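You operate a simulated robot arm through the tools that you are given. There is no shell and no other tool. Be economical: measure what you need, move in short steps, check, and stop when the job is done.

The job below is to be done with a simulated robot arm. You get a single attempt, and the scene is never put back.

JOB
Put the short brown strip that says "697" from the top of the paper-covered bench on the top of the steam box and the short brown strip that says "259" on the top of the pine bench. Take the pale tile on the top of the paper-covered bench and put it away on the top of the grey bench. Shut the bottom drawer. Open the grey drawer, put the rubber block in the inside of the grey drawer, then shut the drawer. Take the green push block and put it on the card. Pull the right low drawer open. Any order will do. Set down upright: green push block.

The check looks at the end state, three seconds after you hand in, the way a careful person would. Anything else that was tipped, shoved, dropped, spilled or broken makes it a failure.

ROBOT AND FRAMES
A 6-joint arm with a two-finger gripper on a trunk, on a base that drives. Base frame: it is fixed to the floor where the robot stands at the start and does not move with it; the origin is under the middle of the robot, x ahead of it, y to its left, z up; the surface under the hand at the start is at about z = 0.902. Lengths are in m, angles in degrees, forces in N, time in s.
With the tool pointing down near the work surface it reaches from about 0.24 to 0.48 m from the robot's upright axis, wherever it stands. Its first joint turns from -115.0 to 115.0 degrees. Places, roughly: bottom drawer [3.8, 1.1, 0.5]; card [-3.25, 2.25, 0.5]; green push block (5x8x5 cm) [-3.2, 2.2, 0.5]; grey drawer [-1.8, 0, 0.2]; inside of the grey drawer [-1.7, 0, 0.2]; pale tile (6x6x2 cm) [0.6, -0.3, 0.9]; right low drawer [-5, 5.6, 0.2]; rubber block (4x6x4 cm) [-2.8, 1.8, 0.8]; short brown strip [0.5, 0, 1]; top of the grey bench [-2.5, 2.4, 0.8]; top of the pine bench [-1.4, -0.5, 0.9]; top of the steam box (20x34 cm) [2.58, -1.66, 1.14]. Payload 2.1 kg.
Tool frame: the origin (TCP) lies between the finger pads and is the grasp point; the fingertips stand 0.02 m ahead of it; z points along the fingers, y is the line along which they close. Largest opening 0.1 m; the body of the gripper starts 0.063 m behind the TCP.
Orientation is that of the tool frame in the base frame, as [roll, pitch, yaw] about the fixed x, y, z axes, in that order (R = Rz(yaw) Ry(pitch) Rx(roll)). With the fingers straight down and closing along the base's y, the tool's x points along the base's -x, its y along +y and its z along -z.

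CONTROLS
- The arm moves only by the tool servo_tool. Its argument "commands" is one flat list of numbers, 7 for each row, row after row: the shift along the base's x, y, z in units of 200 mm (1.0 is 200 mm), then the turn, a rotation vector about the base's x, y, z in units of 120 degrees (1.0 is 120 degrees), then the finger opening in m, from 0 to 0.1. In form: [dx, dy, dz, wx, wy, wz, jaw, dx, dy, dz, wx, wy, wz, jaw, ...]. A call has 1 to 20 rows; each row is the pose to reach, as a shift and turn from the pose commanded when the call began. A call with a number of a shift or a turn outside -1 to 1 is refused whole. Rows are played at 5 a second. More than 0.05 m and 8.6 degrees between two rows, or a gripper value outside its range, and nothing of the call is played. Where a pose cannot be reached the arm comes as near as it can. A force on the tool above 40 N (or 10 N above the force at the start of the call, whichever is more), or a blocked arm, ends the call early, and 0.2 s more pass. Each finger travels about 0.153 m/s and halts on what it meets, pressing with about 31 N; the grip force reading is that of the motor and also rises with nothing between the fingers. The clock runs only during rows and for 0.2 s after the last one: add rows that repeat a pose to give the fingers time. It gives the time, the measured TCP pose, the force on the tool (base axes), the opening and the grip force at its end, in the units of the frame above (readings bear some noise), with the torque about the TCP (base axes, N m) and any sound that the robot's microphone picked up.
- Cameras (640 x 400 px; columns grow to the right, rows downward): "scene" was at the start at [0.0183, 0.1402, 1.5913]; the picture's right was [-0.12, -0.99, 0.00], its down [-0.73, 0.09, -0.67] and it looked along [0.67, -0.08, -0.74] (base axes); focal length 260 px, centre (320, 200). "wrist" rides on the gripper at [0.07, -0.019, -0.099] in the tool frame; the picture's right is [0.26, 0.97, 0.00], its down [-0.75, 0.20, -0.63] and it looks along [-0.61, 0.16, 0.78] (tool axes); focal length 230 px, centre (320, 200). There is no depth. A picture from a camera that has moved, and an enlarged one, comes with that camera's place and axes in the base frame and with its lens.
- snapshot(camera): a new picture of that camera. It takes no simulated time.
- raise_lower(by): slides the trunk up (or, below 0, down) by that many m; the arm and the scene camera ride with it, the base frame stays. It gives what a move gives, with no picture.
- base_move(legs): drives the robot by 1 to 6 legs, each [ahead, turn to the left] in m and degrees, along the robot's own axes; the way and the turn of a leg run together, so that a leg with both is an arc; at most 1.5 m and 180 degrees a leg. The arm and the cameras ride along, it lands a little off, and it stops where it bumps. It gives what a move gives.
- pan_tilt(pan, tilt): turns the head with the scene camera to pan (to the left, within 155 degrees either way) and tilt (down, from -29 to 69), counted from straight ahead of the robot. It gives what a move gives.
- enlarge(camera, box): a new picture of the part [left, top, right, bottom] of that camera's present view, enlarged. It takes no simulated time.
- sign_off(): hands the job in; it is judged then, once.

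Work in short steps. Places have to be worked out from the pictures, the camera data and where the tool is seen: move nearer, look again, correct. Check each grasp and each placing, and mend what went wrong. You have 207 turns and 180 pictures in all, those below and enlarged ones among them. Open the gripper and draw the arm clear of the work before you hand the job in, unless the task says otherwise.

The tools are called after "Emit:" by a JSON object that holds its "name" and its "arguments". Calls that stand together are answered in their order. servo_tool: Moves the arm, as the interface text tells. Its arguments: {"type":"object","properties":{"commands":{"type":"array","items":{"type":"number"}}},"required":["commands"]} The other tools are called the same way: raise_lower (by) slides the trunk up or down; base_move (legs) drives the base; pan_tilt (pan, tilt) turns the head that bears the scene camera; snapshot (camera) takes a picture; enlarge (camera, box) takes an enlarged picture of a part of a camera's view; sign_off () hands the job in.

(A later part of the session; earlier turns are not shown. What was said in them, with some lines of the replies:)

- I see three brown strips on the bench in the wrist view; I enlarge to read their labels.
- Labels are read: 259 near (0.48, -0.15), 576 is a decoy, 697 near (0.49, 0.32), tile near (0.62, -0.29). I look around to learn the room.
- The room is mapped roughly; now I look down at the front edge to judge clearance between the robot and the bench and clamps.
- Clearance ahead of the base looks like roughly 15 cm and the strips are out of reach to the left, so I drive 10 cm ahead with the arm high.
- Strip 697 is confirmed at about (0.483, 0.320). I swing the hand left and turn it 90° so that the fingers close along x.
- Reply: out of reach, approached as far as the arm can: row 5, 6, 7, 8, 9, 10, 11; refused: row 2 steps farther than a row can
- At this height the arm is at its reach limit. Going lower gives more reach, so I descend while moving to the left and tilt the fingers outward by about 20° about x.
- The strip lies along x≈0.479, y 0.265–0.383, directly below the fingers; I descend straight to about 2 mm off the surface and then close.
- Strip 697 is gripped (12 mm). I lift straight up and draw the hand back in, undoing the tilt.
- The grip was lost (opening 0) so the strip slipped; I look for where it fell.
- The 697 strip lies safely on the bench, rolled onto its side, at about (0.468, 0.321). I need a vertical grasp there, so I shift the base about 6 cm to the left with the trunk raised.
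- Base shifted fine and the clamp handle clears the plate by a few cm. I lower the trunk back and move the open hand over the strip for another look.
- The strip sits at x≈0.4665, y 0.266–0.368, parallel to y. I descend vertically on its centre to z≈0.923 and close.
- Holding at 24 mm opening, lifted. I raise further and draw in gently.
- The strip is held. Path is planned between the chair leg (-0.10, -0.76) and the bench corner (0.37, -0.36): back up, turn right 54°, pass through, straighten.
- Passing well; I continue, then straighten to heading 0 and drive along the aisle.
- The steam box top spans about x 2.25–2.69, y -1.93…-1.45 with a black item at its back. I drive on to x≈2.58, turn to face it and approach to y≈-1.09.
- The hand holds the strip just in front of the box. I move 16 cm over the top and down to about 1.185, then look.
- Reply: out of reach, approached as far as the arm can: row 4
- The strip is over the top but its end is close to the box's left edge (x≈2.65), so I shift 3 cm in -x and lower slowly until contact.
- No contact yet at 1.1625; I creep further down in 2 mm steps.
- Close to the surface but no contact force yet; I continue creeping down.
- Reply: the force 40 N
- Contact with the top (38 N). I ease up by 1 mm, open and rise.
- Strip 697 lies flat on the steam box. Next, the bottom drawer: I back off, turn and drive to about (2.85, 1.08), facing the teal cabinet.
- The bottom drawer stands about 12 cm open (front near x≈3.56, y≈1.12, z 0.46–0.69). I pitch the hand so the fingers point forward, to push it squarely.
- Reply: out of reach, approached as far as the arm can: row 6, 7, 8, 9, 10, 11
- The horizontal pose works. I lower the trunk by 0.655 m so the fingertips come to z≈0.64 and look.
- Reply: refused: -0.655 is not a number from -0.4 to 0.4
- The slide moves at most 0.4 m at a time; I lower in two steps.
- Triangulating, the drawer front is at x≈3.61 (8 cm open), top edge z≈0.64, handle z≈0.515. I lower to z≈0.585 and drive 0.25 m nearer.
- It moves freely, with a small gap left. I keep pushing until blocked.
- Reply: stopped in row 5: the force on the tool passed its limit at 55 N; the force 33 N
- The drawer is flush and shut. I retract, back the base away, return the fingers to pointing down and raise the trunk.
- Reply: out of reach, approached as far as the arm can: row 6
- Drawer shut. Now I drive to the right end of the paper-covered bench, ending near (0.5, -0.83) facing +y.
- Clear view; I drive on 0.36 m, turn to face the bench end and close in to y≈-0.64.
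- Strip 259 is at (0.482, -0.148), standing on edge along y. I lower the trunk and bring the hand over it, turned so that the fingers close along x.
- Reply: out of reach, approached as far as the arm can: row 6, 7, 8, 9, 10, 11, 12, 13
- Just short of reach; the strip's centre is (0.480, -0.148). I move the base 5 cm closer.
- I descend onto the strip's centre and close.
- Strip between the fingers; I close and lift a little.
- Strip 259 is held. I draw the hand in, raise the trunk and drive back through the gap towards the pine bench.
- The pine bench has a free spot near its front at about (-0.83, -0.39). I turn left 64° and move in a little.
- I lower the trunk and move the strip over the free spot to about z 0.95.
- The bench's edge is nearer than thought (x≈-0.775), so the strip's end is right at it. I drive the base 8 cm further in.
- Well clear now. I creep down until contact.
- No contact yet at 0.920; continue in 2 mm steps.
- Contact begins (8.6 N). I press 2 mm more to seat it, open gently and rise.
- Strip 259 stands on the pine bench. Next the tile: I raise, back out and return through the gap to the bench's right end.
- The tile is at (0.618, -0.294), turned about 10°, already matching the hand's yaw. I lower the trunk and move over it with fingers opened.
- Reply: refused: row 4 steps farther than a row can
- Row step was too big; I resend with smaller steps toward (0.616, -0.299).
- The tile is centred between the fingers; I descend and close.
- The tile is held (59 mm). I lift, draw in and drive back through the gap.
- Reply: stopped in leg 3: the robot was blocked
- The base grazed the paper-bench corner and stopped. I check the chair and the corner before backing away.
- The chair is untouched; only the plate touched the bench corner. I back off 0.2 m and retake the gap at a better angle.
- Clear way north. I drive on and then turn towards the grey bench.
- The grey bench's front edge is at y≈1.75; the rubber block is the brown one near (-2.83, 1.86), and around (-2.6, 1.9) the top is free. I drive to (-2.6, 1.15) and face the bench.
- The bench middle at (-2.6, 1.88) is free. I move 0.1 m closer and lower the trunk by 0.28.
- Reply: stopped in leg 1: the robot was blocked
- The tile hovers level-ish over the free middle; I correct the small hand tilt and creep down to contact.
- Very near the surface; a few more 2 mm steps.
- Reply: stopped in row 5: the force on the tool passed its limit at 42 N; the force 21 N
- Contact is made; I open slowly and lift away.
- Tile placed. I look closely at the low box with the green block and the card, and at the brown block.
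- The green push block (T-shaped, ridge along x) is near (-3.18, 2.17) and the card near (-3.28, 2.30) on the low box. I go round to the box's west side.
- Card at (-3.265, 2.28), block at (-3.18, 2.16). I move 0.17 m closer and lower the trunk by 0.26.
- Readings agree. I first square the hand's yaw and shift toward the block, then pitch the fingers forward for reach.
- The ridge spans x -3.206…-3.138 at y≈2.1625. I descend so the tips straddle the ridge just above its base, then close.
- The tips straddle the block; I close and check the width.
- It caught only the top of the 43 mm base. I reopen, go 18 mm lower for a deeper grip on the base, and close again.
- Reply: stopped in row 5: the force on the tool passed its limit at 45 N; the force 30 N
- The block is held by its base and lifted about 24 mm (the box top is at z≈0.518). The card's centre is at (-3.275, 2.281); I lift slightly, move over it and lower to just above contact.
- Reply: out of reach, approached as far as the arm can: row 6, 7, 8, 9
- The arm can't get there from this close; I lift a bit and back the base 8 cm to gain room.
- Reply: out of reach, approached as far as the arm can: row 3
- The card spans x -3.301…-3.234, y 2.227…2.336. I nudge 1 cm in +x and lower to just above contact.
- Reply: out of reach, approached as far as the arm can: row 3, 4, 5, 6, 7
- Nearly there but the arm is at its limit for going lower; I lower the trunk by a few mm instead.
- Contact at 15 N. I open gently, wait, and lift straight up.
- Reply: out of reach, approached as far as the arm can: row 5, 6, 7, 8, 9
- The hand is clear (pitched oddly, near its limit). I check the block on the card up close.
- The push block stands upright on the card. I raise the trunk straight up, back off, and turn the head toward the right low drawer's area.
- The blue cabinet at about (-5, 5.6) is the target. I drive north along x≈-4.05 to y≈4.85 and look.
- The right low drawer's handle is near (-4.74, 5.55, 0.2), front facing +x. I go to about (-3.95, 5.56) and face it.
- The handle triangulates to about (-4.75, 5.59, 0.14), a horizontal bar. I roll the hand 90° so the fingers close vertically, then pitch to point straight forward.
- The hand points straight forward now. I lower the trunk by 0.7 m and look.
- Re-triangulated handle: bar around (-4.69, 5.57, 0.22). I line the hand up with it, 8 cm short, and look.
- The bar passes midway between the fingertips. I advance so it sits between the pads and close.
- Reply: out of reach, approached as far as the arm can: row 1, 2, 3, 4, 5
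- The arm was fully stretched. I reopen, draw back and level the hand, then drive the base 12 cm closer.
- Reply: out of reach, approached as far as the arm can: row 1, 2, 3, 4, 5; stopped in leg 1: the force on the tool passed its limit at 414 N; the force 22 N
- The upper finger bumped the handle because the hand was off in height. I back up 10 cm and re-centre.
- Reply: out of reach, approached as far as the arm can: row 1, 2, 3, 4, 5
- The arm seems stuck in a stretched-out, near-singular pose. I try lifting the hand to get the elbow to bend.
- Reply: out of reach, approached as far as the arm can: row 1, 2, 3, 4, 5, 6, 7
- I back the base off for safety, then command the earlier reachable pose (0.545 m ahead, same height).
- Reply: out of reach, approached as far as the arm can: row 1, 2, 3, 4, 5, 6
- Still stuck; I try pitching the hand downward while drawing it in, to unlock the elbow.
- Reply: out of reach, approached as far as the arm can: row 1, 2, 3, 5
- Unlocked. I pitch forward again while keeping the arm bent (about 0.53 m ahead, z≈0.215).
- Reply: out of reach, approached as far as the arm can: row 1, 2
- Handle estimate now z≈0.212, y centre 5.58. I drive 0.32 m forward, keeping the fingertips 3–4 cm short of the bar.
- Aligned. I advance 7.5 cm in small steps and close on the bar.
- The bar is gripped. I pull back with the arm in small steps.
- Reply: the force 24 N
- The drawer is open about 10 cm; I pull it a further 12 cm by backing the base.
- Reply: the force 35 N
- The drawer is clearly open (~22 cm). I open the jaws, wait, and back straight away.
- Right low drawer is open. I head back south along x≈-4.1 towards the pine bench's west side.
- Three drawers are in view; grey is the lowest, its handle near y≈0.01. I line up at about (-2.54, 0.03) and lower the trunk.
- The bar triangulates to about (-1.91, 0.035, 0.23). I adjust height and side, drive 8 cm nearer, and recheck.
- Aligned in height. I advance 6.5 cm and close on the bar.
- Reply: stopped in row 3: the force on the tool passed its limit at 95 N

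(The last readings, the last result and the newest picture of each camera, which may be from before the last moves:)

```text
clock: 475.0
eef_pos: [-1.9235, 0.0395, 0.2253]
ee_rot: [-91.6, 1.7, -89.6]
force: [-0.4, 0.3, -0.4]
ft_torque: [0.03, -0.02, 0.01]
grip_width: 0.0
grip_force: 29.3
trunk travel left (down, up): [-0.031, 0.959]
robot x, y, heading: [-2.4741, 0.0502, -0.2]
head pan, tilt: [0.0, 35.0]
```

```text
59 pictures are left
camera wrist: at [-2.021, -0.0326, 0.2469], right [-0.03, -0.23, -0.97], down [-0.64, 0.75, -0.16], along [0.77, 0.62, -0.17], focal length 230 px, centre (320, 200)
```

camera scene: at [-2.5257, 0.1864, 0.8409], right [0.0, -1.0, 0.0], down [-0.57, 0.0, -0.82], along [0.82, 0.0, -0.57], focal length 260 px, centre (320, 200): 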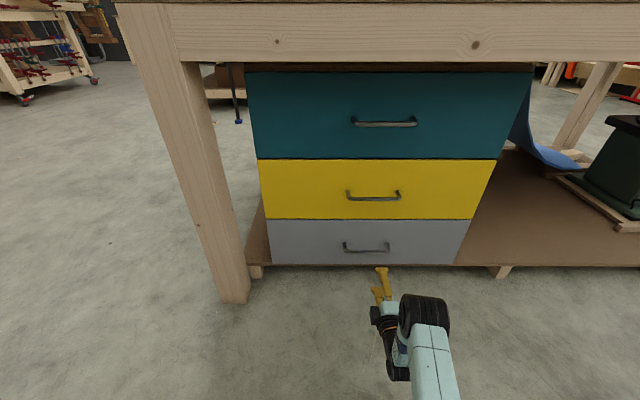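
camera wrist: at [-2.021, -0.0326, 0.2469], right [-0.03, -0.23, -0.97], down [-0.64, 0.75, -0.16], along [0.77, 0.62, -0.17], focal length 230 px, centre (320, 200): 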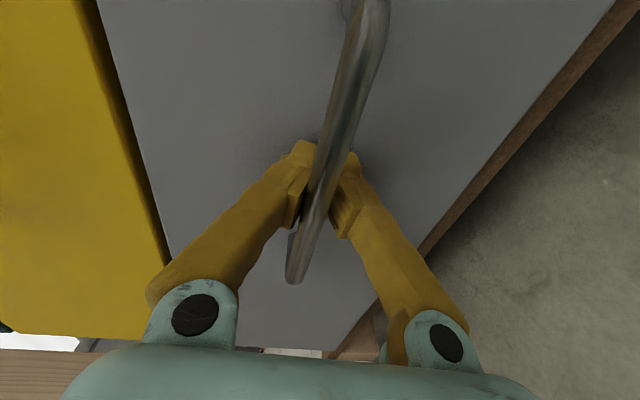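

The tips closed just behind the bar, which hooks it. I pull back.

Emit:
{"name": "servo_tool", "arguments": {"commands": [-0.1, 0, 0, 0, 0, 0, 0.0, -0.2, 0, 0, 0, 0, 0, 0.0, -0.3, 0, 0, 0, 0, 0, 0.0, -0.3, 0, 0, 0, 0, 0, 0.0]}}

Emit:
{"name": "base_move", "arguments": {"legs": [[-0.1, 0]]}}

Emit:
{"name": "snapshot", "arguments": {"camera": "scene"}}

```text
clock: 476.0
eef_pos: [-1.984, 0.0405, 0.2278]
ee_rot: [-91.4, 1.7, -89.5]
force: [-0.6, 0.0, 2.4]
ft_torque: [-0.03, 0.02, -0.01]
grip_width: 0.0002
grip_force: 29.2
trunk travel left (down, up): [-0.031, 0.959]
robot x, y, heading: [-2.4751, 0.0462, -0.4]
head pan, tilt: [0.0, 35.0]
```

```text
clock: 477.1
eef_pos: [-2.0827, 0.041, 0.2261]
ee_rot: [-91.6, 1.7, -89.6]
force: [0.0, -0.2, 0.1]
ft_torque: [0.01, 0.01, 0.0]
grip_width: 0.0
grip_force: 29.7
trunk travel left (down, up): [-0.031, 0.959]
robot x, y, heading: [-2.5704, 0.0442, -0.0]
head pan, tilt: [0.0, 35.0]
```

```text
58 pictures are left
camera scene: at [-2.5456, 0.1865, 0.8409], right [0.0, -1.0, 0.0], down [-0.57, 0.0, -0.82], along [0.82, 0.0, -0.57], focal length 260 px, centre (320, 200)
```

scene: 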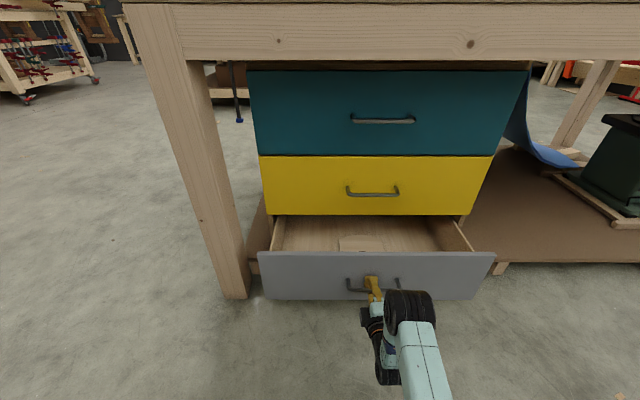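

It opened ~15 cm. I pull 9 cm more to have room for the hand.

Emit:
{"name": "base_move", "arguments": {"legs": [[-0.09, 0]]}}

Emit:
{"name": "snapshot", "arguments": {"camera": "scene"}}

```text
clock: 478.2
eef_pos: [-2.1738, 0.0402, 0.2272]
ee_rot: [-91.7, 1.8, -89.6]
force: [0.3, -0.7, -1.1]
ft_torque: [-0.02, 0.03, -0.05]
grip_width: 0.0001
grip_force: 29.7
trunk travel left (down, up): [-0.031, 0.959]
robot x, y, heading: [-2.6634, 0.0453, -0.4]
head pan, tilt: [0.0, 35.0]
```

```text
57 pictures are left
camera scene: at [-2.6349, 0.1868, 0.8409], right [-0.01, -1.0, 0.0], down [-0.57, 0.0, -0.82], along [0.82, 0.0, -0.57], focal length 260 px, centre (320, 200)
```

scene: 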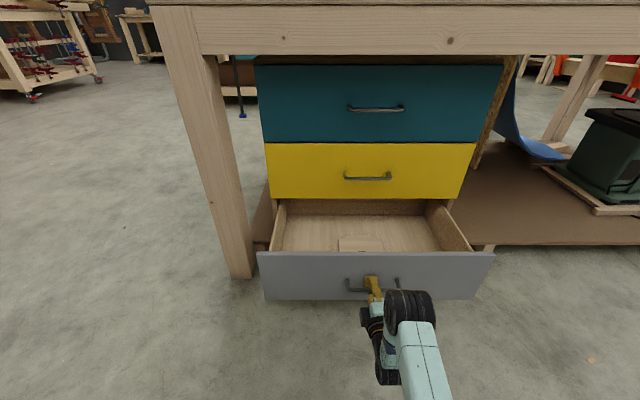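

The drawer is open ~24 cm. I open the fingers, back off, raise the trunk and return the hand to vertical.

Emit:
{"name": "servo_tool", "arguments": {"commands": [0, 0, 0, 0, 0, 0, 0.03, 0, 0, 0, 0, 0, 0, 0.07, 0, 0, 0, 0, 0, 0, 0.07, 0, 0, 0, 0, 0, 0, 0.07]}}

Emit:
{"name": "base_move", "arguments": {"legs": [[-0.3, 0]]}}

Emit:
{"name": "raise_lower", "arguments": {"by": 0.4}}

Emit:
{"name": "servo_tool", "arguments": {"commands": [-0.02, 0, 0, 0, 0.065, 0, 0.07, -0.04, 0, 0, 0, 0.13, 0, 0.07, -0.06, 0, 0, 0, 0.195, 0, 0.07, -0.1, 0, 0.05, 0, 0.26, 0, 0.07, -0.14, 0, 0.1, 0, 0.325, 0, 0.07, -0.18, 0, 0.15, 0, 0.39, 0, 0.07, -0.22, 0, 0.2, 0, 0.45, 0, 0.07, -0.26, 0, 0.2, 0, 0.51, 0, 0.07, -0.3, 0, 0.2, 0, 0.57, 0, 0.07, -0.35, 0, 0.2, 0, 0.63, 0, 0.07, -0.4, 0, 0.2, 0, 0.69, 0, 0.07, -0.45, 0, 0.2, 0, 0.763, 0, 0.07, -0.45, 0, 0.2, 0, 0.763, 0, 0.07]}}

Emit:
{"name": "raise_lower", "arguments": {"by": 0.33}}

Emit:
{"name": "snapshot", "arguments": {"camera": "scene"}}

```text
clock: 479.2
eef_pos: [-2.173, 0.04, 0.2271]
ee_rot: [-91.5, 1.7, -89.6]
force: [0.0, -0.8, 0.4]
ft_torque: [-0.01, 0.02, -0.03]
grip_width: 0.0697
grip_force: 0.1
trunk travel left (down, up): [-0.031, 0.959]
robot x, y, heading: [-2.6641, 0.043, -0.2]
head pan, tilt: [0.0, 35.0]
```

```text
clock: 481.3
eef_pos: [-2.4697, 0.0423, 0.2275]
ee_rot: [-91.6, 1.7, -89.5]
force: [0.4, 0.4, 0.0]
ft_torque: [-0.02, 0.02, 0.01]
grip_width: 0.0703
grip_force: 0.0
trunk travel left (down, up): [-0.031, 0.959]
robot x, y, heading: [-2.9621, 0.0456, -0.5]
head pan, tilt: [0.0, 35.0]
```

```text
clock: 485.1
eef_pos: [-2.4689, 0.0436, 0.6266]
ee_rot: [-91.6, 1.7, -89.5]
force: [0.3, 0.3, -0.2]
ft_torque: [0.0, -0.02, 0.01]
grip_width: 0.0699
grip_force: 0.0
trunk travel left (down, up): [-0.431, 0.559]
robot x, y, heading: [-2.9592, 0.0476, -0.2]
head pan, tilt: [0.0, 35.0]
```

```text
refused: row 12 steps farther than a row can; nothing moved
```

```text
clock: 488.3
eef_pos: [-2.469, 0.0423, 0.9568]
ee_rot: [-91.6, 1.7, -89.6]
force: [0.2, -0.5, -0.4]
ft_torque: [-0.02, 0.01, -0.04]
grip_width: 0.0701
grip_force: 0.0
trunk travel left (down, up): [-0.761, 0.229]
robot x, y, heading: [-2.9603, 0.046, -0.4]
head pan, tilt: [0.0, 35.0]
```

```text
56 pictures are left
camera scene: at [-2.9307, 0.1885, 1.5709], right [0.0, -1.0, 0.0], down [-0.57, 0.0, -0.82], along [0.82, 0.0, -0.57], focal length 260 px, centre (320, 200)
```

scene: 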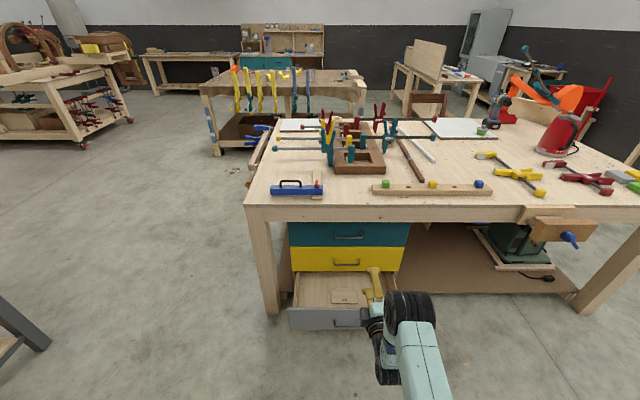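

The last step was too coarse; I resend the pitch-back with even steps.

Emit:
{"name": "servo_tool", "arguments": {"commands": [-0.02, 0, 0, 0, 0.065, 0, 0.07, -0.04, 0, 0, 0, 0.13, 0, 0.07, -0.06, 0, 0, 0, 0.195, 0, 0.07, -0.1, 0, 0.05, 0, 0.26, 0, 0.07, -0.14, 0, 0.1, 0, 0.325, 0, 0.07, -0.18, 0, 0.15, 0, 0.39, 0, 0.07, -0.22, 0, 0.2, 0, 0.45, 0, 0.07, -0.26, 0, 0.2, 0, 0.51, 0, 0.07, -0.3, 0, 0.2, 0, 0.57, 0, 0.07, -0.35, 0, 0.2, 0, 0.63, 0, 0.07, -0.4, 0, 0.2, 0, 0.695, 0, 0.07, -0.45, 0, 0.2, 0, 0.763, 0, 0.07, -0.45, 0, 0.2, 0, 0.763, 0, 0.07]}}

Emit:
{"name": "base_move", "arguments": {"legs": [[0, 82], [1.2, 0], [0, 8.5]]}}

Emit:
{"name": "pan_tilt", "arguments": {"pan": 0, "tilt": 50}}

Emit:
{"name": "snapshot", "arguments": {"camera": "scene"}}

```text
clock: 491.1
eef_pos: [-2.5586, 0.0421, 0.9976]
ee_rot: [176.8, 0.5, -91.7]
force: [-0.1, 0.9, 0.4]
ft_torque: [0.01, -0.03, 0.01]
grip_width: 0.0698
grip_force: 0.1
out of reach, approached as far as the arm can: row 7
trunk travel left (down, up): [-0.761, 0.229]
robot x, y, heading: [-2.9595, 0.0503, -0.1]
head pan, tilt: [0.0, 35.0]
```

```text
clock: 501.4
eef_pos: [-2.7765, 1.6367, 0.9958]
ee_rot: [176.8, 0.4, -2.1]
force: [-1.4, 0.1, 0.1]
ft_torque: [-0.01, -0.07, 0.01]
grip_width: 0.0698
grip_force: 0.0
trunk travel left (down, up): [-0.761, 0.229]
robot x, y, heading: [-2.7895, 1.2375, 89.2]
head pan, tilt: [0.0, 35.0]
```

```text
clock: 502.2
eef_pos: [-2.7767, 1.6364, 0.9963]
ee_rot: [176.8, 0.4, -2.2]
force: [0.5, -0.6, -0.2]
ft_torque: [-0.03, 0.0, 0.02]
grip_width: 0.07
grip_force: 0.1
trunk travel left (down, up): [-0.761, 0.229]
robot x, y, heading: [-2.7844, 1.2335, 89.0]
head pan, tilt: [0.0, 50.0]
```

```text
55 pictures are left
camera scene: at [-2.9265, 1.2543, 1.5492], right [1.0, -0.01, 0.0], down [-0.01, -0.77, -0.64], along [0.01, 0.64, -0.77], focal length 260 px, centre (320, 200)
```

scene: 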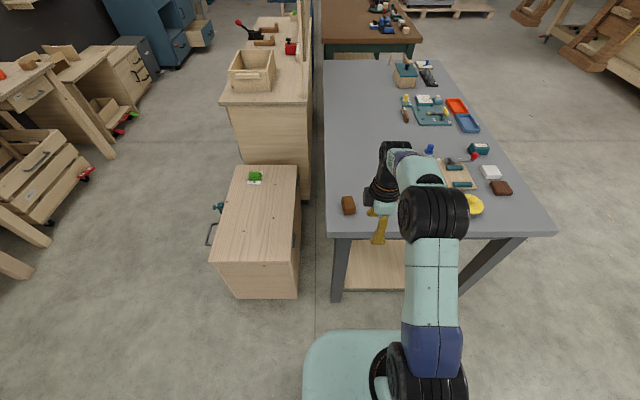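

The left brown block at about (-2.82, 1.82) matches the given place; I enlarge both brown items to be sure.

Emit:
{"name": "enlarge", "arguments": {"camera": "scene", "box": [320, 130, 540, 240]}}

```text
2.91 times, centred on (430, 185) of scene
camera zoom: at [-2.9265, 1.2543, 1.5492], right [1.0, -0.01, 0.0], down [-0.01, -0.77, -0.64], along [0.01, 0.64, -0.77], focal length 757 px, centre (0, 244)
```

zoom: 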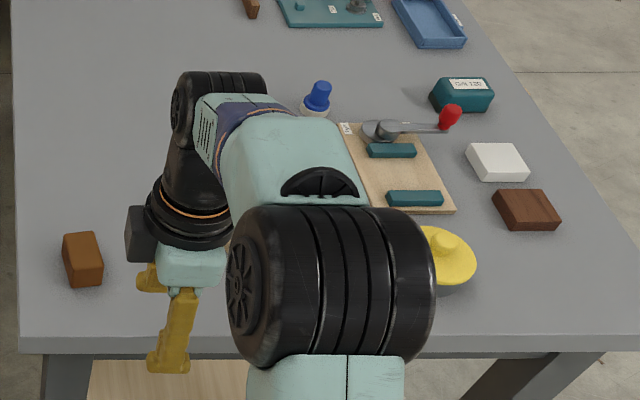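

The left one is the rubber block, at about (-2.82, 1.834). I drive 0.17 m nearer, rotate the hand 90° and look through the wrist camera.

Emit:
{"name": "base_move", "arguments": {"legs": [[0.17, 0]]}}

Emit:
{"name": "servo_tool", "arguments": {"commands": [-0.02, -0.02, 0, 0, 0, -0.068, 0.07, -0.04, -0.04, 0, 0, 0, -0.136, 0.07, -0.06, -0.06, 0, 0, 0, -0.204, 0.07, -0.08, -0.06, 0, 0, 0, -0.272, 0.07, -0.1, -0.06, 0, 0, 0, -0.34, 0.07, -0.12, -0.06, 0, 0, 0, -0.408, 0.07, -0.14, -0.06, 0, 0, 0, -0.476, 0.07, -0.16, -0.06, 0, 0, 0, -0.544, 0.07, -0.18, -0.06, 0, 0, 0, -0.612, 0.07, -0.2, -0.06, 0, 0, 0, -0.68, 0.07, -0.22, -0.06, 0, 0, 0, -0.735, 0.07, -0.22, -0.06, 0, 0, 0, -0.735, 0.07]}}

Emit:
{"name": "snapshot", "arguments": {"camera": "wrist"}}

```text
clock: 503.6
eef_pos: [-2.7762, 1.8048, 0.9974]
ee_rot: [176.9, 0.4, -2.1]
force: [0.5, 0.0, 0.2]
ft_torque: [-0.02, -0.01, 0.0]
grip_width: 0.0698
grip_force: 0.0
trunk travel left (down, up): [-0.761, 0.229]
robot x, y, heading: [-2.7851, 1.4059, 89.3]
head pan, tilt: [0.0, 50.0]
```

```text
clock: 506.2
eef_pos: [-2.8204, 1.7946, 0.9962]
ee_rot: [176.8, 0.4, -90.4]
force: [-0.4, 0.5, 0.7]
ft_torque: [0.0, 0.0, -0.01]
grip_width: 0.0701
grip_force: 0.2
trunk travel left (down, up): [-0.761, 0.229]
robot x, y, heading: [-2.7842, 1.4053, 89.3]
head pan, tilt: [0.0, 50.0]
```

```text
53 pictures are left
camera wrist: at [-2.7948, 1.7233, 1.0951], right [-0.97, -0.25, 0.05], down [-0.16, 0.75, 0.64], along [-0.2, 0.61, -0.76], focal length 230 px, centre (320, 200)
```

wrist: 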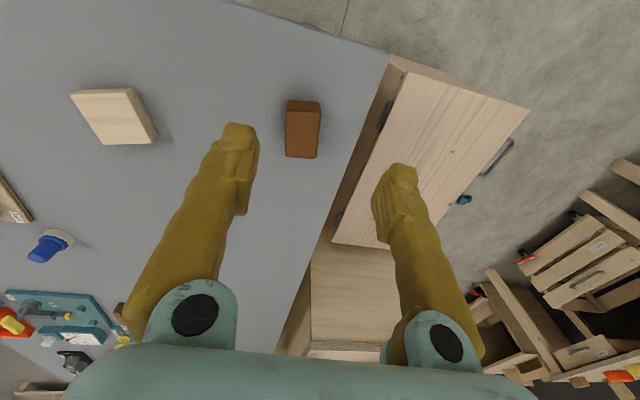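

The block is at (-2.816, 1.835), turned about 10°. I match the yaw, level the tilt, and go down over it in steps.

Emit:
{"name": "servo_tool", "arguments": {"commands": [0.01, 0.1, 0, 0, -0.013, 0.04, 0.07, 0.022, 0.2, 0, 0, -0.0267, 0.075, 0.07, 0.022, 0.2, -0.2, 0, -0.0267, 0.075, 0.07, 0.022, 0.2, -0.4, 0, -0.0267, 0.075, 0.07, 0.022, 0.2, -0.5, 0, -0.0267, 0.075, 0.07, 0.022, 0.2, -0.5, 0, -0.0267, 0.075, 0.07]}}

Emit:
{"name": "snapshot", "arguments": {"camera": "wrist"}}

```text
clock: 507.6
eef_pos: [-2.816, 1.8316, 0.8943]
ee_rot: [-180.0, 0.2, -81.4]
force: [0.1, 0.7, -0.3]
ft_torque: [-0.01, 0.02, 0.0]
grip_width: 0.07
grip_force: 0.0
trunk travel left (down, up): [-0.761, 0.229]
robot x, y, heading: [-2.7842, 1.4097, 89.3]
head pan, tilt: [0.0, 50.0]
```

```text
52 pictures are left
camera wrist: at [-2.7854, 1.7649, 0.9945], right [-0.92, -0.4, 0.0], down [-0.31, 0.71, 0.63], along [-0.25, 0.58, -0.77], focal length 230 px, centre (320, 200)
```

wrist: 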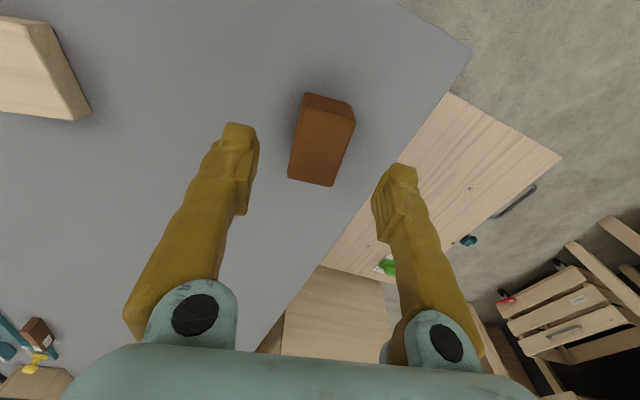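

Centred and aligned. I descend to z≈0.825, close and lift.

Emit:
{"name": "servo_tool", "arguments": {"commands": [0, 0.005, -0.15, 0, 0, 0, 0.07, 0, 0.005, -0.28, 0, 0, 0, 0.07, 0, 0.005, -0.34, 0, 0, 0, 0.07, 0, 0.005, -0.34, 0, 0, 0, 0.07, 0, 0.005, -0.34, 0, 0, 0, 0.04, 0, 0.005, -0.34, 0, 0, 0, 0.02, 0, 0.005, -0.34, 0, 0, 0, 0.0, 0, 0.005, -0.34, 0, 0, 0, 0.0, 0, 0.005, -0.2, 0, 0, 0, 0.0, 0, 0.005, 0, 0, 0, 0, 0.0, 0, 0, 0.2, 0, 0, 0, 0.0, 0, -0.15, 0.4, 0, 0, 0, 0.0, 0, -0.3, 0.5, 0, 0, 0, 0.0]}}

Emit:
{"name": "snapshot", "arguments": {"camera": "wrist"}}

```text
clock: 510.4
eef_pos: [-2.815, 1.7712, 0.9995]
ee_rot: [180.0, 0.2, -81.3]
force: [1.1, -0.6, -1.1]
ft_torque: [0.01, 0.01, 0.0]
grip_width: 0.039
grip_force: 31.2
trunk travel left (down, up): [-0.761, 0.229]
robot x, y, heading: [-2.783, 1.4062, 89.3]
head pan, tilt: [0.0, 50.0]
```

```text
51 pictures are left
camera wrist: at [-2.7851, 1.7037, 1.0992], right [-0.92, -0.4, 0.0], down [-0.31, 0.71, 0.63], along [-0.25, 0.58, -0.77], focal length 230 px, centre (320, 200)
```

wrist: 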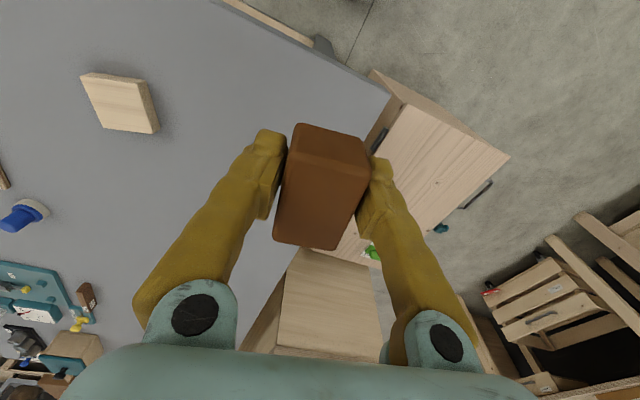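

The rubber block is held (39 mm). The drawer mouth spans about x -2.12…-1.88, y -0.33…0.37; I go to (-2.62, 0.2), facing it.

Emit:
{"name": "base_move", "arguments": {"legs": [[-0.4, 0], [0, -167], [0.82, 0], [0, 78]]}}

Emit:
{"name": "pan_tilt", "arguments": {"pan": 0, "tilt": 55}}

Emit:
{"name": "snapshot", "arguments": {"camera": "scene"}}

```text
clock: 527.2
eef_pos: [-2.2992, 0.1433, 0.9991]
ee_rot: [-180.0, 0.2, -178.3]
force: [0.6, -0.2, -0.4]
ft_torque: [0.0, -0.01, -0.01]
grip_width: 0.0386
grip_force: 30.5
trunk travel left (down, up): [-0.761, 0.229]
robot x, y, heading: [-2.6634, 0.1609, -7.7]
head pan, tilt: [0.0, 50.0]
```

```text
clock: 527.9
eef_pos: [-2.299, 0.1444, 0.9979]
ee_rot: [-179.9, 0.2, -178.2]
force: [-0.2, -0.6, -1.8]
ft_torque: [-0.01, 0.03, 0.01]
grip_width: 0.0388
grip_force: 30.4
trunk travel left (down, up): [-0.761, 0.229]
robot x, y, heading: [-2.6667, 0.1579, -7.6]
head pan, tilt: [0.0, 55.0]
```

```text
50 pictures are left
camera scene: at [-2.637, 0.2948, 1.5427], right [-0.13, -0.99, 0.0], down [-0.81, 0.11, -0.57], along [0.57, -0.08, -0.82], focal length 260 px, centre (320, 200)
```

scene: 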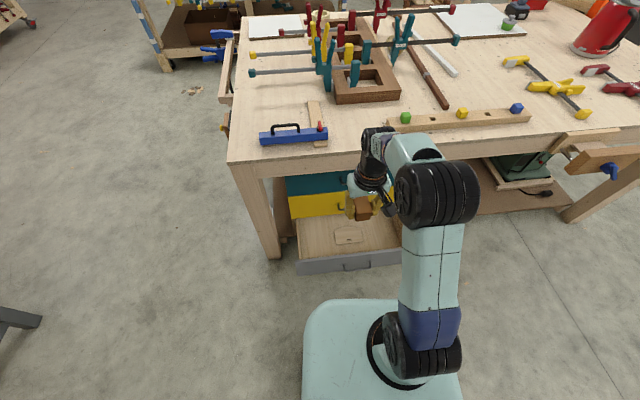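

The free part of the drawer is left of the item inside, around (-2.03, 0.22). The bench top overhangs to x≈-1.98, so I lower the hand to z≈0.40 here first, and then drive in.

Emit:
{"name": "raise_lower", "arguments": {"by": -0.4}}

Emit:
{"name": "raise_lower", "arguments": {"by": -0.2}}

Emit:
{"name": "base_move", "arguments": {"legs": [[0, 12], [0.18, 0]]}}

Emit:
{"name": "snapshot", "arguments": {"camera": "scene"}}

Emit:
{"name": "snapshot", "arguments": {"camera": "wrist"}}

```text
clock: 531.7
eef_pos: [-2.2983, 0.1432, 0.5995]
ee_rot: [-179.9, 0.2, -178.2]
force: [0.2, 0.0, -1.4]
ft_torque: [0.01, 0.02, 0.01]
grip_width: 0.0386
grip_force: 31.0
trunk travel left (down, up): [-0.361, 0.629]
robot x, y, heading: [-2.6701, 0.158, -7.7]
head pan, tilt: [0.0, 55.0]
```

```text
clock: 533.9
eef_pos: [-2.2997, 0.1432, 0.3992]
ee_rot: [-180.0, 0.3, -178.2]
force: [-1.5, -0.3, -0.8]
ft_torque: [0.01, 0.01, -0.03]
grip_width: 0.0386
grip_force: 31.0
trunk travel left (down, up): [-0.161, 0.829]
robot x, y, heading: [-2.6648, 0.1565, -7.8]
head pan, tilt: [0.0, 55.0]
```

```text
clock: 536.1
eef_pos: [-2.1258, 0.2322, 0.3989]
ee_rot: [-180.0, 0.2, -166.5]
force: [-0.4, 0.8, -1.3]
ft_torque: [0.0, 0.04, -0.02]
grip_width: 0.0387
grip_force: 31.0
trunk travel left (down, up): [-0.161, 0.829]
robot x, y, heading: [-2.4897, 0.1708, 4.2]
head pan, tilt: [0.0, 55.0]
```

```text
49 pictures are left
camera scene: at [-2.4876, 0.3112, 0.9427], right [0.07, -1.0, 0.0], down [-0.82, -0.06, -0.57], along [0.57, 0.04, -0.82], focal length 260 px, centre (320, 200)
```

scene: 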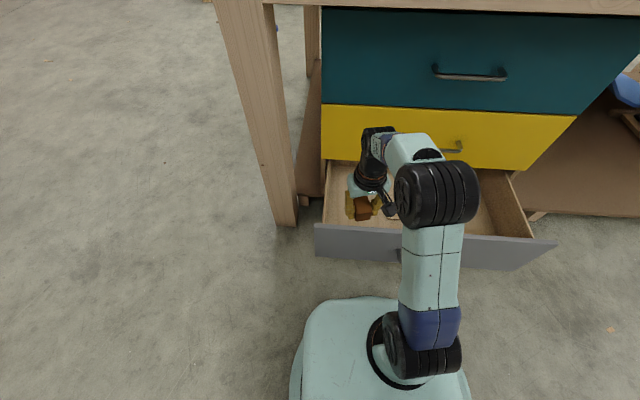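

```text
48 pictures are left
camera wrist: at [-2.1885, 0.197, 0.4985], right [-0.48, 0.88, 0.0], down [0.68, 0.37, 0.63], along [0.56, 0.3, -0.78], focal length 230 px, centre (320, 200)
```

wrist: 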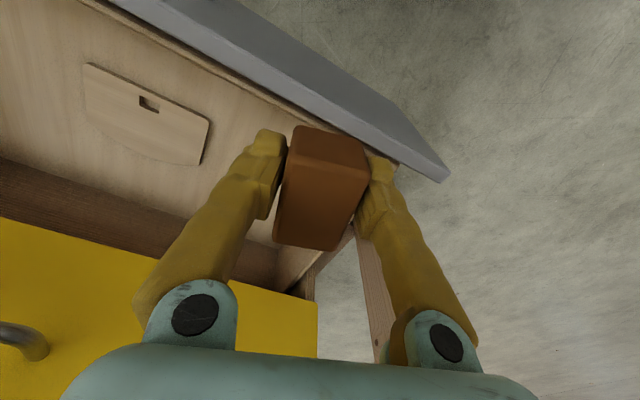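

The item in the drawer ends at y≈0.11; the side wall is at ≈0.32. I move to (-2.03, 0.20) at this height, then lower into the drawer.

Emit:
{"name": "servo_tool", "arguments": {"commands": [0.12, -0.05, 0, 0, 0, 0, 0.0, 0.24, -0.1, 0, 0, 0, 0, 0.0, 0.36, -0.14, 0, 0, 0, 0, 0.0, 0.475, -0.175, 0, 0, 0, 0, 0.0, 0.475, -0.175, -0.2, 0, 0, 0, 0.0, 0.475, -0.175, -0.4, 0, 0, 0, 0.0, 0.475, -0.175, -0.6, 0, 0, 0, 0.0, 0.475, -0.175, -0.8, 0, 0, 0, 0.0, 0.475, -0.175, -1.0, 0, 0, 0, 0.0, 0.475, -0.175, -1.0, 0, 0, 0, 0.0]}}

Emit:
{"name": "snapshot", "arguments": {"camera": "wrist"}}

Emit:
{"name": "snapshot", "arguments": {"camera": "scene"}}

```text
clock: 538.4
eef_pos: [-2.0312, 0.1983, 0.1981]
ee_rot: [179.9, 0.1, -166.4]
force: [-0.2, -0.8, -0.8]
ft_torque: [-0.02, 0.04, 0.01]
grip_width: 0.0387
grip_force: 30.5
trunk travel left (down, up): [-0.161, 0.829]
robot x, y, heading: [-2.4886, 0.17, 4.1]
head pan, tilt: [0.0, 55.0]
```

```text
47 pictures are left
camera wrist: at [-2.0935, 0.1624, 0.298], right [-0.48, 0.88, 0.0], down [0.68, 0.37, 0.63], along [0.56, 0.3, -0.78], focal length 230 px, centre (320, 200)
```

wrist: 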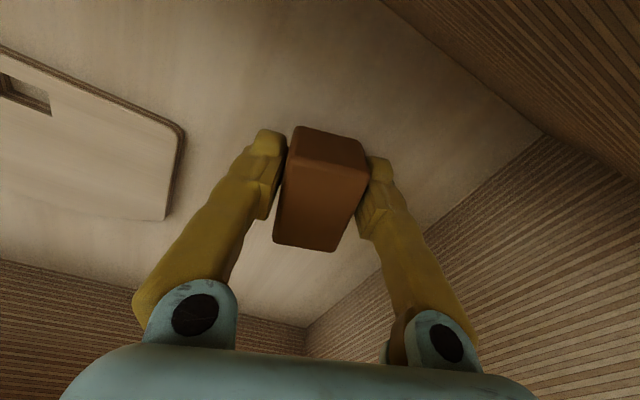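

```text
46 pictures are left
camera scene: at [-2.4874, 0.3112, 0.9427], right [0.07, -1.0, 0.0], down [-0.82, -0.06, -0.57], along [0.57, 0.04, -0.82], focal length 260 px, centre (320, 200)
```

scene: 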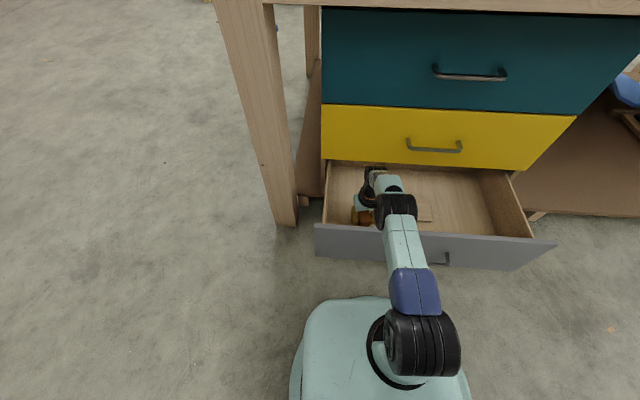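

Inside the drawer. I lower in small steps until contact.

Emit:
{"name": "servo_tool", "arguments": {"commands": [0, 0, -0.06, 0, 0, 0, 0.0, 0, 0, -0.1, 0, 0, 0, 0.0, 0, 0, -0.13, 0, 0, 0, 0.0, 0, 0, -0.15, 0, 0, 0, 0.0, 0, 0, -0.17, 0, 0, 0, 0.0, 0, 0, -0.19, 0, 0, 0, 0.0, 0, 0, -0.2, 0, 0, 0, 0.0, 0, 0, -0.21, 0, 0, 0, 0.0, 0, 0, -0.22, 0, 0, 0, 0.0]}}

Emit:
{"name": "enlarge", "arguments": {"camera": "scene", "box": [300, 140, 480, 280]}}

```text
clock: 539.5
eef_pos: [-2.0293, 0.1984, 0.171]
ee_rot: [-179.9, 0.8, -166.3]
force: [0.7, 0.4, 26.3]
ft_torque: [-0.39, 1.52, 0.11]
grip_width: 0.0387
grip_force: 31.0
trunk travel left (down, up): [-0.161, 0.829]
robot x, y, heading: [-2.4894, 0.1741, 4.4]
head pan, tilt: [0.0, 55.0]
stopped in row 5: the force on the tool passed its limit at 45 N (the readings are from after the stop); the commanded pose is now the measured one
```

```text
2.86 times, centred on (390, 210) of scene
camera zoom: at [-2.4906, 0.3111, 0.9427], right [0.07, -1.0, 0.0], down [-0.81, -0.06, -0.58], along [0.57, 0.04, -0.82], focal length 744 px, centre (120, 171)
```

zoom: 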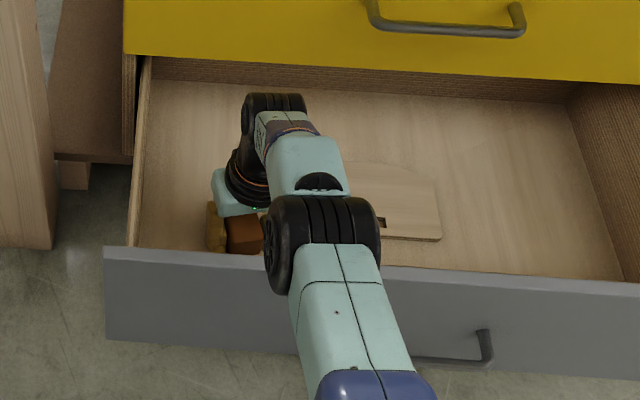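

Contact at z≈0.171, consistent with the drawer floor. I open slightly and lift straight out.

Emit:
{"name": "servo_tool", "arguments": {"commands": [0, 0, 0.005, 0, 0, 0, 0.0, 0, 0, 0.005, 0, 0, 0, 0.05, 0, 0, 0.005, 0, 0, 0, 0.06, 0, 0, 0.005, 0, 0, 0, 0.06, 0, 0, 0.15, 0, 0, 0, 0.06, 0, 0, 0.35, 0, 0, 0, 0.06, 0, 0, 0.55, 0, 0, 0, 0.06, 0, 0, 0.75, 0, 0, 0, 0.06, 0, 0, 0.95, 0, 0, 0, 0.06]}}

Emit:
{"name": "snapshot", "arguments": {"camera": "wrist"}}

```text
clock: 541.5
eef_pos: [-2.0275, 0.1988, 0.3566]
ee_rot: [-179.9, 0.3, -166.3]
force: [-0.8, 0.1, -0.6]
ft_torque: [0.0, -0.01, -0.03]
grip_width: 0.06
grip_force: 0.1
trunk travel left (down, up): [-0.161, 0.829]
robot x, y, heading: [-2.4885, 0.1707, 4.3]
head pan, tilt: [0.0, 55.0]
```

```text
44 pictures are left
camera wrist: at [-2.0903, 0.1649, 0.456], right [-0.48, 0.88, 0.0], down [0.68, 0.37, 0.63], along [0.56, 0.3, -0.77], focal length 230 px, centre (320, 200)
```

wrist: 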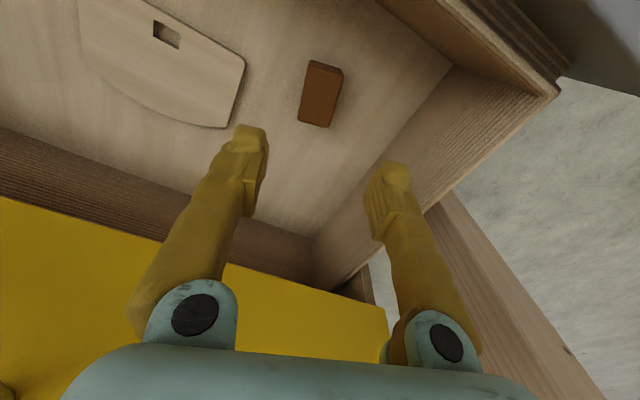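

The rubber block lies in the drawer. I rise a bit more, back away, and pitch the hand forward for pushing.

Emit:
{"name": "raise_lower", "arguments": {"by": 0.08}}

Emit:
{"name": "base_move", "arguments": {"legs": [[-0.35, -4]]}}

Emit:
{"name": "servo_tool", "arguments": {"commands": [0.0, -0.05, 0, 0, -0.065, 0, 0.04, 0.02, -0.1, 0, 0, -0.13, 0, 0.0, 0.04, -0.16, 0, 0, -0.195, 0, 0.0, 0.06, -0.22, 0, 0, -0.26, 0, 0.0, 0.08, -0.28, 0, 0, -0.325, 0, 0.0, 0.1, -0.34, 0, 0, -0.39, 0, 0.0, 0.12, -0.4, 0, 0, -0.45, 0, 0.0, 0.14, -0.46, 0, 0, -0.51, 0, 0.0, 0.16, -0.52, 0, 0, -0.57, 0, 0.0, 0.18, -0.58, 0, 0, -0.63, 0, 0.0, 0.2, -0.64, 0, 0, -0.69, 0, 0.0, 0.2, -0.7, 0, 0, -0.75, 0, 0.0, 0.2, -0.7, 0, 0, -0.75, 0, 0.0]}}

Emit:
{"name": "snapshot", "arguments": {"camera": "scene"}}

```text
clock: 542.7
eef_pos: [-2.0269, 0.2005, 0.4364]
ee_rot: [180.0, 0.3, -166.3]
force: [-0.3, 0.4, 0.4]
ft_torque: [0.02, -0.02, 0.01]
grip_width: 0.0599
grip_force: 0.1
trunk travel left (down, up): [-0.241, 0.749]
robot x, y, heading: [-2.4852, 0.1724, 4.6]
head pan, tilt: [0.0, 55.0]
```

```text
clock: 545.0
eef_pos: [-2.3882, 0.1536, 0.4356]
ee_rot: [180.0, 0.3, -170.5]
force: [0.3, -0.4, 0.4]
ft_torque: [0.0, 0.0, 0.0]
grip_width: 0.0601
grip_force: 0.0
trunk travel left (down, up): [-0.241, 0.749]
robot x, y, heading: [-2.8501, 0.1563, -0.3]
head pan, tilt: [0.0, 55.0]
```

```text
clock: 547.9
eef_pos: [-2.3006, -0.0444, 0.4367]
ee_rot: [-87.4, 80.8, -87.1]
force: [0.3, -0.6, 0.2]
ft_torque: [-0.03, -0.02, -0.02]
grip_width: 0.0
grip_force: 29.3
out of reach, approached as far as the arm can: row 5, 6, 7, 8, 9, 10, 11, 12, 13
trunk travel left (down, up): [-0.241, 0.749]
robot x, y, heading: [-2.8538, 0.1578, 0.1]
head pan, tilt: [0.0, 55.0]
```

```text
43 pictures are left
camera scene: at [-2.8398, 0.2966, 1.0227], right [0.0, -1.0, 0.0], down [-0.82, 0.0, -0.57], along [0.57, 0.0, -0.82], focal length 260 px, centre (320, 200)
```

scene: 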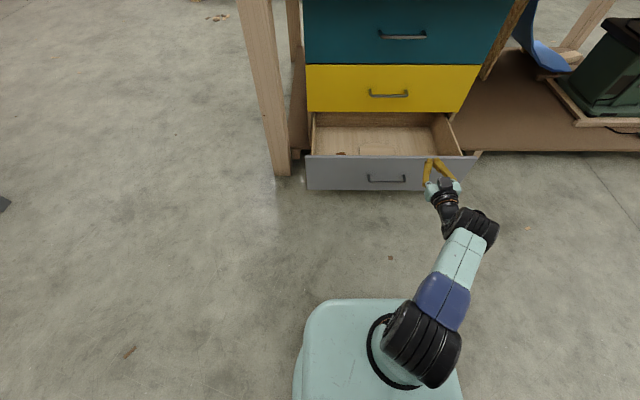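

The hand points forward at y≈-0.04, fine for pushing above the handle. I lower to z≈0.28 and check.

Emit:
{"name": "raise_lower", "arguments": {"by": -0.155}}

Emit:
{"name": "base_move", "arguments": {"legs": [[0.1, 0]]}}

Emit:
{"name": "enlarge", "arguments": {"camera": "scene", "box": [260, 60, 520, 220]}}

Emit:
{"name": "snapshot", "arguments": {"camera": "wrist"}}

```text
clock: 549.6
eef_pos: [-2.3015, -0.0441, 0.282]
ee_rot: [-88.0, 80.8, -87.6]
force: [0.2, 0.3, -0.3]
ft_torque: [0.0, 0.0, -0.03]
grip_width: 0.0
grip_force: 29.8
trunk travel left (down, up): [-0.086, 0.904]
robot x, y, heading: [-2.8533, 0.1616, -0.1]
head pan, tilt: [0.0, 55.0]
```

```text
clock: 550.8
eef_pos: [-2.2032, -0.0442, 0.282]
ee_rot: [-87.9, 80.7, -87.6]
force: [-0.5, -0.6, -0.1]
ft_torque: [-0.02, 0.01, -0.01]
grip_width: 0.0001
grip_force: 29.8
trunk travel left (down, up): [-0.086, 0.904]
robot x, y, heading: [-2.7492, 0.1578, 0.2]
head pan, tilt: [0.0, 55.0]
```

```text
2.46 times, centred on (390, 140) of scene
camera zoom: at [-2.741, 0.2968, 0.8677], right [0.0, -1.0, 0.0], down [-0.82, 0.0, -0.57], along [0.57, 0.0, -0.82], focal length 641 px, centre (148, 348)
```

zoom: 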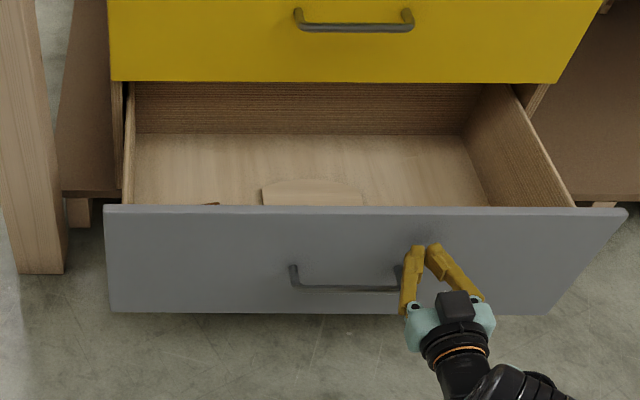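

```text
41 pictures are left
camera wrist: at [-2.2998, -0.0748, 0.2164], right [0.0, 0.91, -0.41], down [-0.64, 0.32, 0.7], along [0.77, 0.26, 0.58], focal length 230 px, centre (320, 200)
```

wrist: 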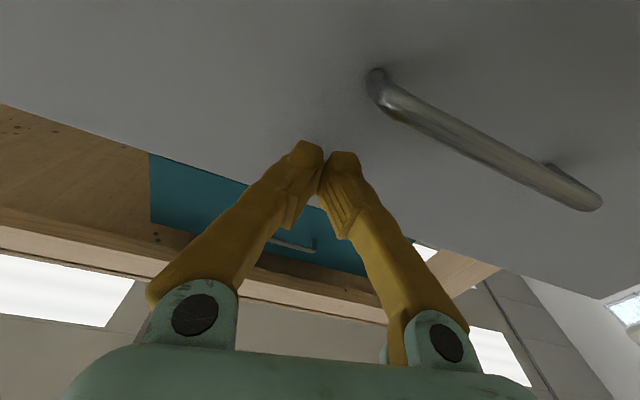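

The fingertips are just right of the handle and above it. I push by driving 0.2 m forward.

Emit:
{"name": "base_move", "arguments": {"legs": [[0.1, 0], [0.09, 0]]}}

Emit:
{"name": "snapshot", "arguments": {"camera": "scene"}}

```text
clock: 552.6
eef_pos: [-2.0115, -0.042, 0.2809]
ee_rot: [-87.9, 80.7, -87.7]
force: [0.0, 0.2, 0.5]
ft_torque: [-0.01, -0.03, 0.03]
grip_width: 0.0
grip_force: 29.4
trunk travel left (down, up): [-0.086, 0.904]
robot x, y, heading: [-2.5603, 0.1566, -0.0]
head pan, tilt: [0.0, 55.0]
```

```text
40 pictures are left
camera scene: at [-2.55, 0.2972, 0.8677], right [0.0, -1.0, 0.0], down [-0.82, 0.0, -0.57], along [0.57, 0.0, -0.82], focal length 260 px, centre (320, 200)
```

scene: 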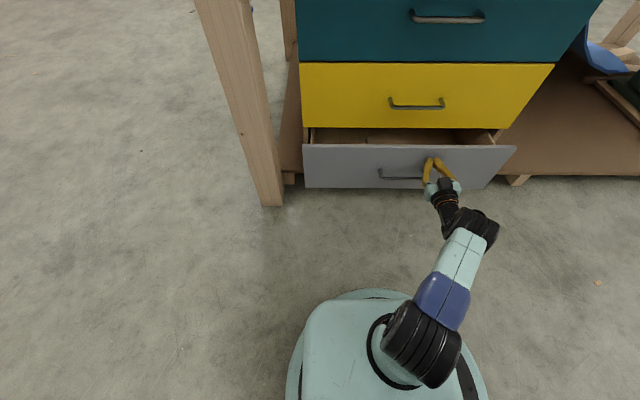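

It closes smoothly; about 9 cm remain. I drive 5 cm more and finish with the arm.

Emit:
{"name": "base_move", "arguments": {"legs": [[0.055, 0]]}}

Emit:
{"name": "servo_tool", "arguments": {"commands": [0.05, 0, 0, 0, 0, 0, 0.0, 0.1, 0, 0, 0, 0, 0, 0.0, 0.15, 0, 0, 0, 0, 0, 0.0, 0.2, 0, 0, 0, 0, 0, 0.0, 0.25, 0, 0, 0, 0, 0, 0.0]}}

Emit:
{"name": "snapshot", "arguments": {"camera": "scene"}}

```text
clock: 553.6
eef_pos: [-1.9557, -0.0435, 0.2826]
ee_rot: [-87.9, 80.7, -87.7]
force: [-0.4, -0.3, 0.7]
ft_torque: [-0.01, 0.02, -0.01]
grip_width: 0.0001
grip_force: 29.4
trunk travel left (down, up): [-0.086, 0.904]
robot x, y, heading: [-2.5058, 0.1593, 0.2]
head pan, tilt: [0.0, 55.0]
```

```text
clock: 554.5
eef_pos: [-1.9219, -0.0428, 0.2818]
ee_rot: [-87.1, 80.7, -86.6]
force: [-15.5, 4.4, 5.1]
ft_torque: [0.03, -0.04, 0.01]
grip_width: 0.0057
grip_force: 28.9
trunk travel left (down, up): [-0.086, 0.904]
robot x, y, heading: [-2.51, 0.1603, 0.1]
head pan, tilt: [0.0, 55.0]
stopped in row 4: the force on the tool passed its limit at 61 N (the readings are from after the stop); the commanded pose is now the measured one
```

```text
39 pictures are left
camera scene: at [-2.496, 0.2978, 0.8677], right [0.0, -1.0, 0.0], down [-0.82, 0.0, -0.58], along [0.58, 0.0, -0.82], focal length 260 px, centre (320, 200)
```

scene: 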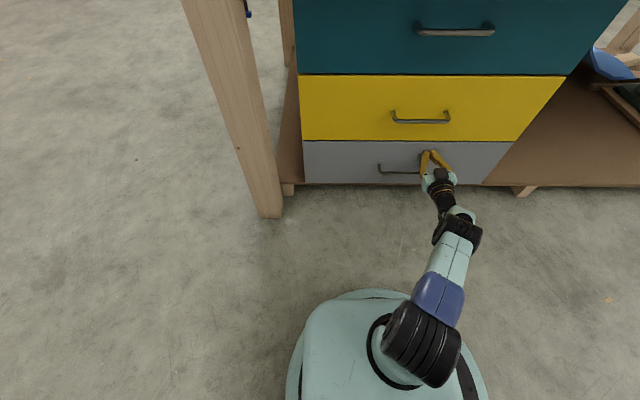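

The grey drawer is flush shut. I back away, open the gripper and raise the arm clear, then check the benches.

Emit:
{"name": "base_move", "arguments": {"legs": [[-0.4, 0]]}}

Emit:
{"name": "servo_tool", "arguments": {"commands": [0, 0, 0, 0, 0, 0, 0.03, -0.05, 0, 0, 0, 0, 0, 0.05, -0.1, 0, 0, 0, 0, 0, 0.05]}}

Emit:
{"name": "raise_lower", "arguments": {"by": 0.4}}

Emit:
{"name": "raise_lower", "arguments": {"by": 0.4}}

Emit:
{"name": "pan_tilt", "arguments": {"pan": -10, "tilt": 35}}

Emit:
{"name": "snapshot", "arguments": {"camera": "scene"}}

Emit:
{"name": "pan_tilt", "arguments": {"pan": 105, "tilt": 35}}

Emit:
{"name": "snapshot", "arguments": {"camera": "scene"}}

```text
clock: 557.1
eef_pos: [-2.3324, -0.0469, 0.2795]
ee_rot: [-88.4, 80.9, -88.4]
force: [-0.4, -0.3, 0.0]
ft_torque: [0.05, -0.03, -0.02]
grip_width: 0.0001
grip_force: 29.4
trunk travel left (down, up): [-0.086, 0.904]
robot x, y, heading: [-2.9154, 0.1588, -0.3]
head pan, tilt: [0.0, 55.0]
```

```text
clock: 557.9
eef_pos: [-2.3521, -0.0484, 0.2782]
ee_rot: [-88.4, 80.8, -88.4]
force: [-0.2, 0.0, 0.0]
ft_torque: [0.02, 0.0, 0.02]
grip_width: 0.05
grip_force: 0.1
trunk travel left (down, up): [-0.086, 0.904]
robot x, y, heading: [-2.92, 0.1583, -0.2]
head pan, tilt: [0.0, 55.0]
```

```text
clock: 561.7
eef_pos: [-2.3527, -0.0472, 0.6784]
ee_rot: [-88.4, 80.8, -88.4]
force: [-0.3, 0.5, 0.3]
ft_torque: [-0.02, -0.02, -0.01]
grip_width: 0.0498
grip_force: 0.1
trunk travel left (down, up): [-0.486, 0.504]
robot x, y, heading: [-2.9212, 0.1561, -0.5]
head pan, tilt: [0.0, 55.0]
```

```text
clock: 565.5
eef_pos: [-2.3525, -0.0465, 1.0798]
ee_rot: [-88.4, 80.9, -88.4]
force: [0.1, -0.2, 0.2]
ft_torque: [-0.02, 0.01, 0.02]
grip_width: 0.05
grip_force: 0.0
trunk travel left (down, up): [-0.886, 0.104]
robot x, y, heading: [-2.9168, 0.1607, -0.1]
head pan, tilt: [0.0, 55.0]
```

```text
clock: 566.4
eef_pos: [-2.3532, -0.0465, 1.0781]
ee_rot: [-88.4, 80.9, -88.4]
force: [-0.1, -0.5, 0.0]
ft_torque: [0.0, -0.02, 0.0]
grip_width: 0.05
grip_force: 0.1
trunk travel left (down, up): [-0.886, 0.104]
robot x, y, heading: [-2.9162, 0.1574, -0.4]
head pan, tilt: [-10.0, 35.0]
```

```text
38 pictures are left
camera scene: at [-2.8897, 0.2828, 1.6959], right [-0.18, -0.98, 0.0], down [-0.56, 0.1, -0.82], along [0.81, -0.15, -0.57], focal length 260 px, centre (320, 200)
```

scene: 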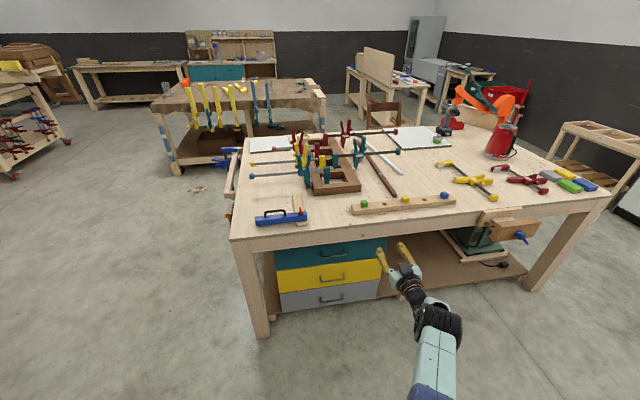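

```text
clock: 568.3
eef_pos: [-2.3532, -0.046, 1.0793]
ee_rot: [-88.4, 80.8, -88.5]
force: [0.7, 0.8, 0.2]
ft_torque: [0.0, 0.0, 0.04]
grip_width: 0.05
grip_force: 0.0
trunk travel left (down, up): [-0.886, 0.104]
robot x, y, heading: [-2.9147, 0.1583, -0.2]
head pan, tilt: [105.0, 35.0]
```

```text
37 pictures are left
camera scene: at [-2.9987, 0.3835, 1.6959], right [0.97, 0.25, 0.0], down [0.15, -0.55, -0.82], along [-0.21, 0.79, -0.57], focal length 260 px, centre (320, 200)
```

scene: 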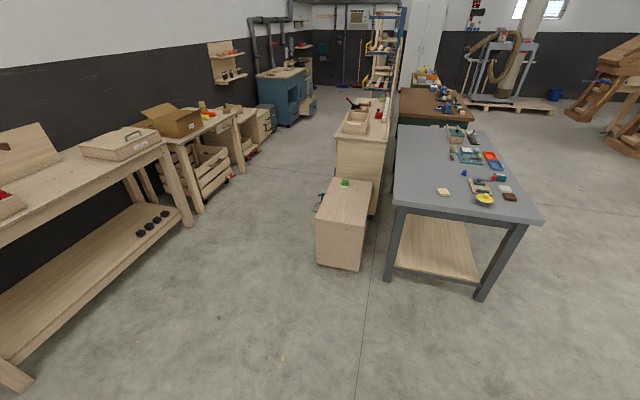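

Everything is in its place: the drawers are right, the tile and push block sit where they should, and the arm is clear with the gripper open. I hand in.

Emit:
{"name": "sign_off", "arguments": {}}

```text
The job is handed in.
```

I did every part of the job and handed it in. I checked each placing and drawer in the camera views, and I saw no item knocked over.

- **Strips:** 697 lies flat on the steam box and 259 stands on the pine bench. I dropped 697 once on the paper-covered bench while picking it up. It rolled onto its side there, and I regrasped it.
- **Tile:** it is on the top of the grey bench.
- **Push block:** it stands upright on the card.
- **Drawers:** the bottom drawer is shut, the grey drawer is shut with the rubber block inside, and the right low drawer is open by about 22 cm.

Two bumps happened along the way. The base grazed the corner of the paper-covered bench. A finger also hit the right low drawer's handle hard (414 N) while I was lining up to pull it. I saw no damage, and the drawer opened normally afterwards.
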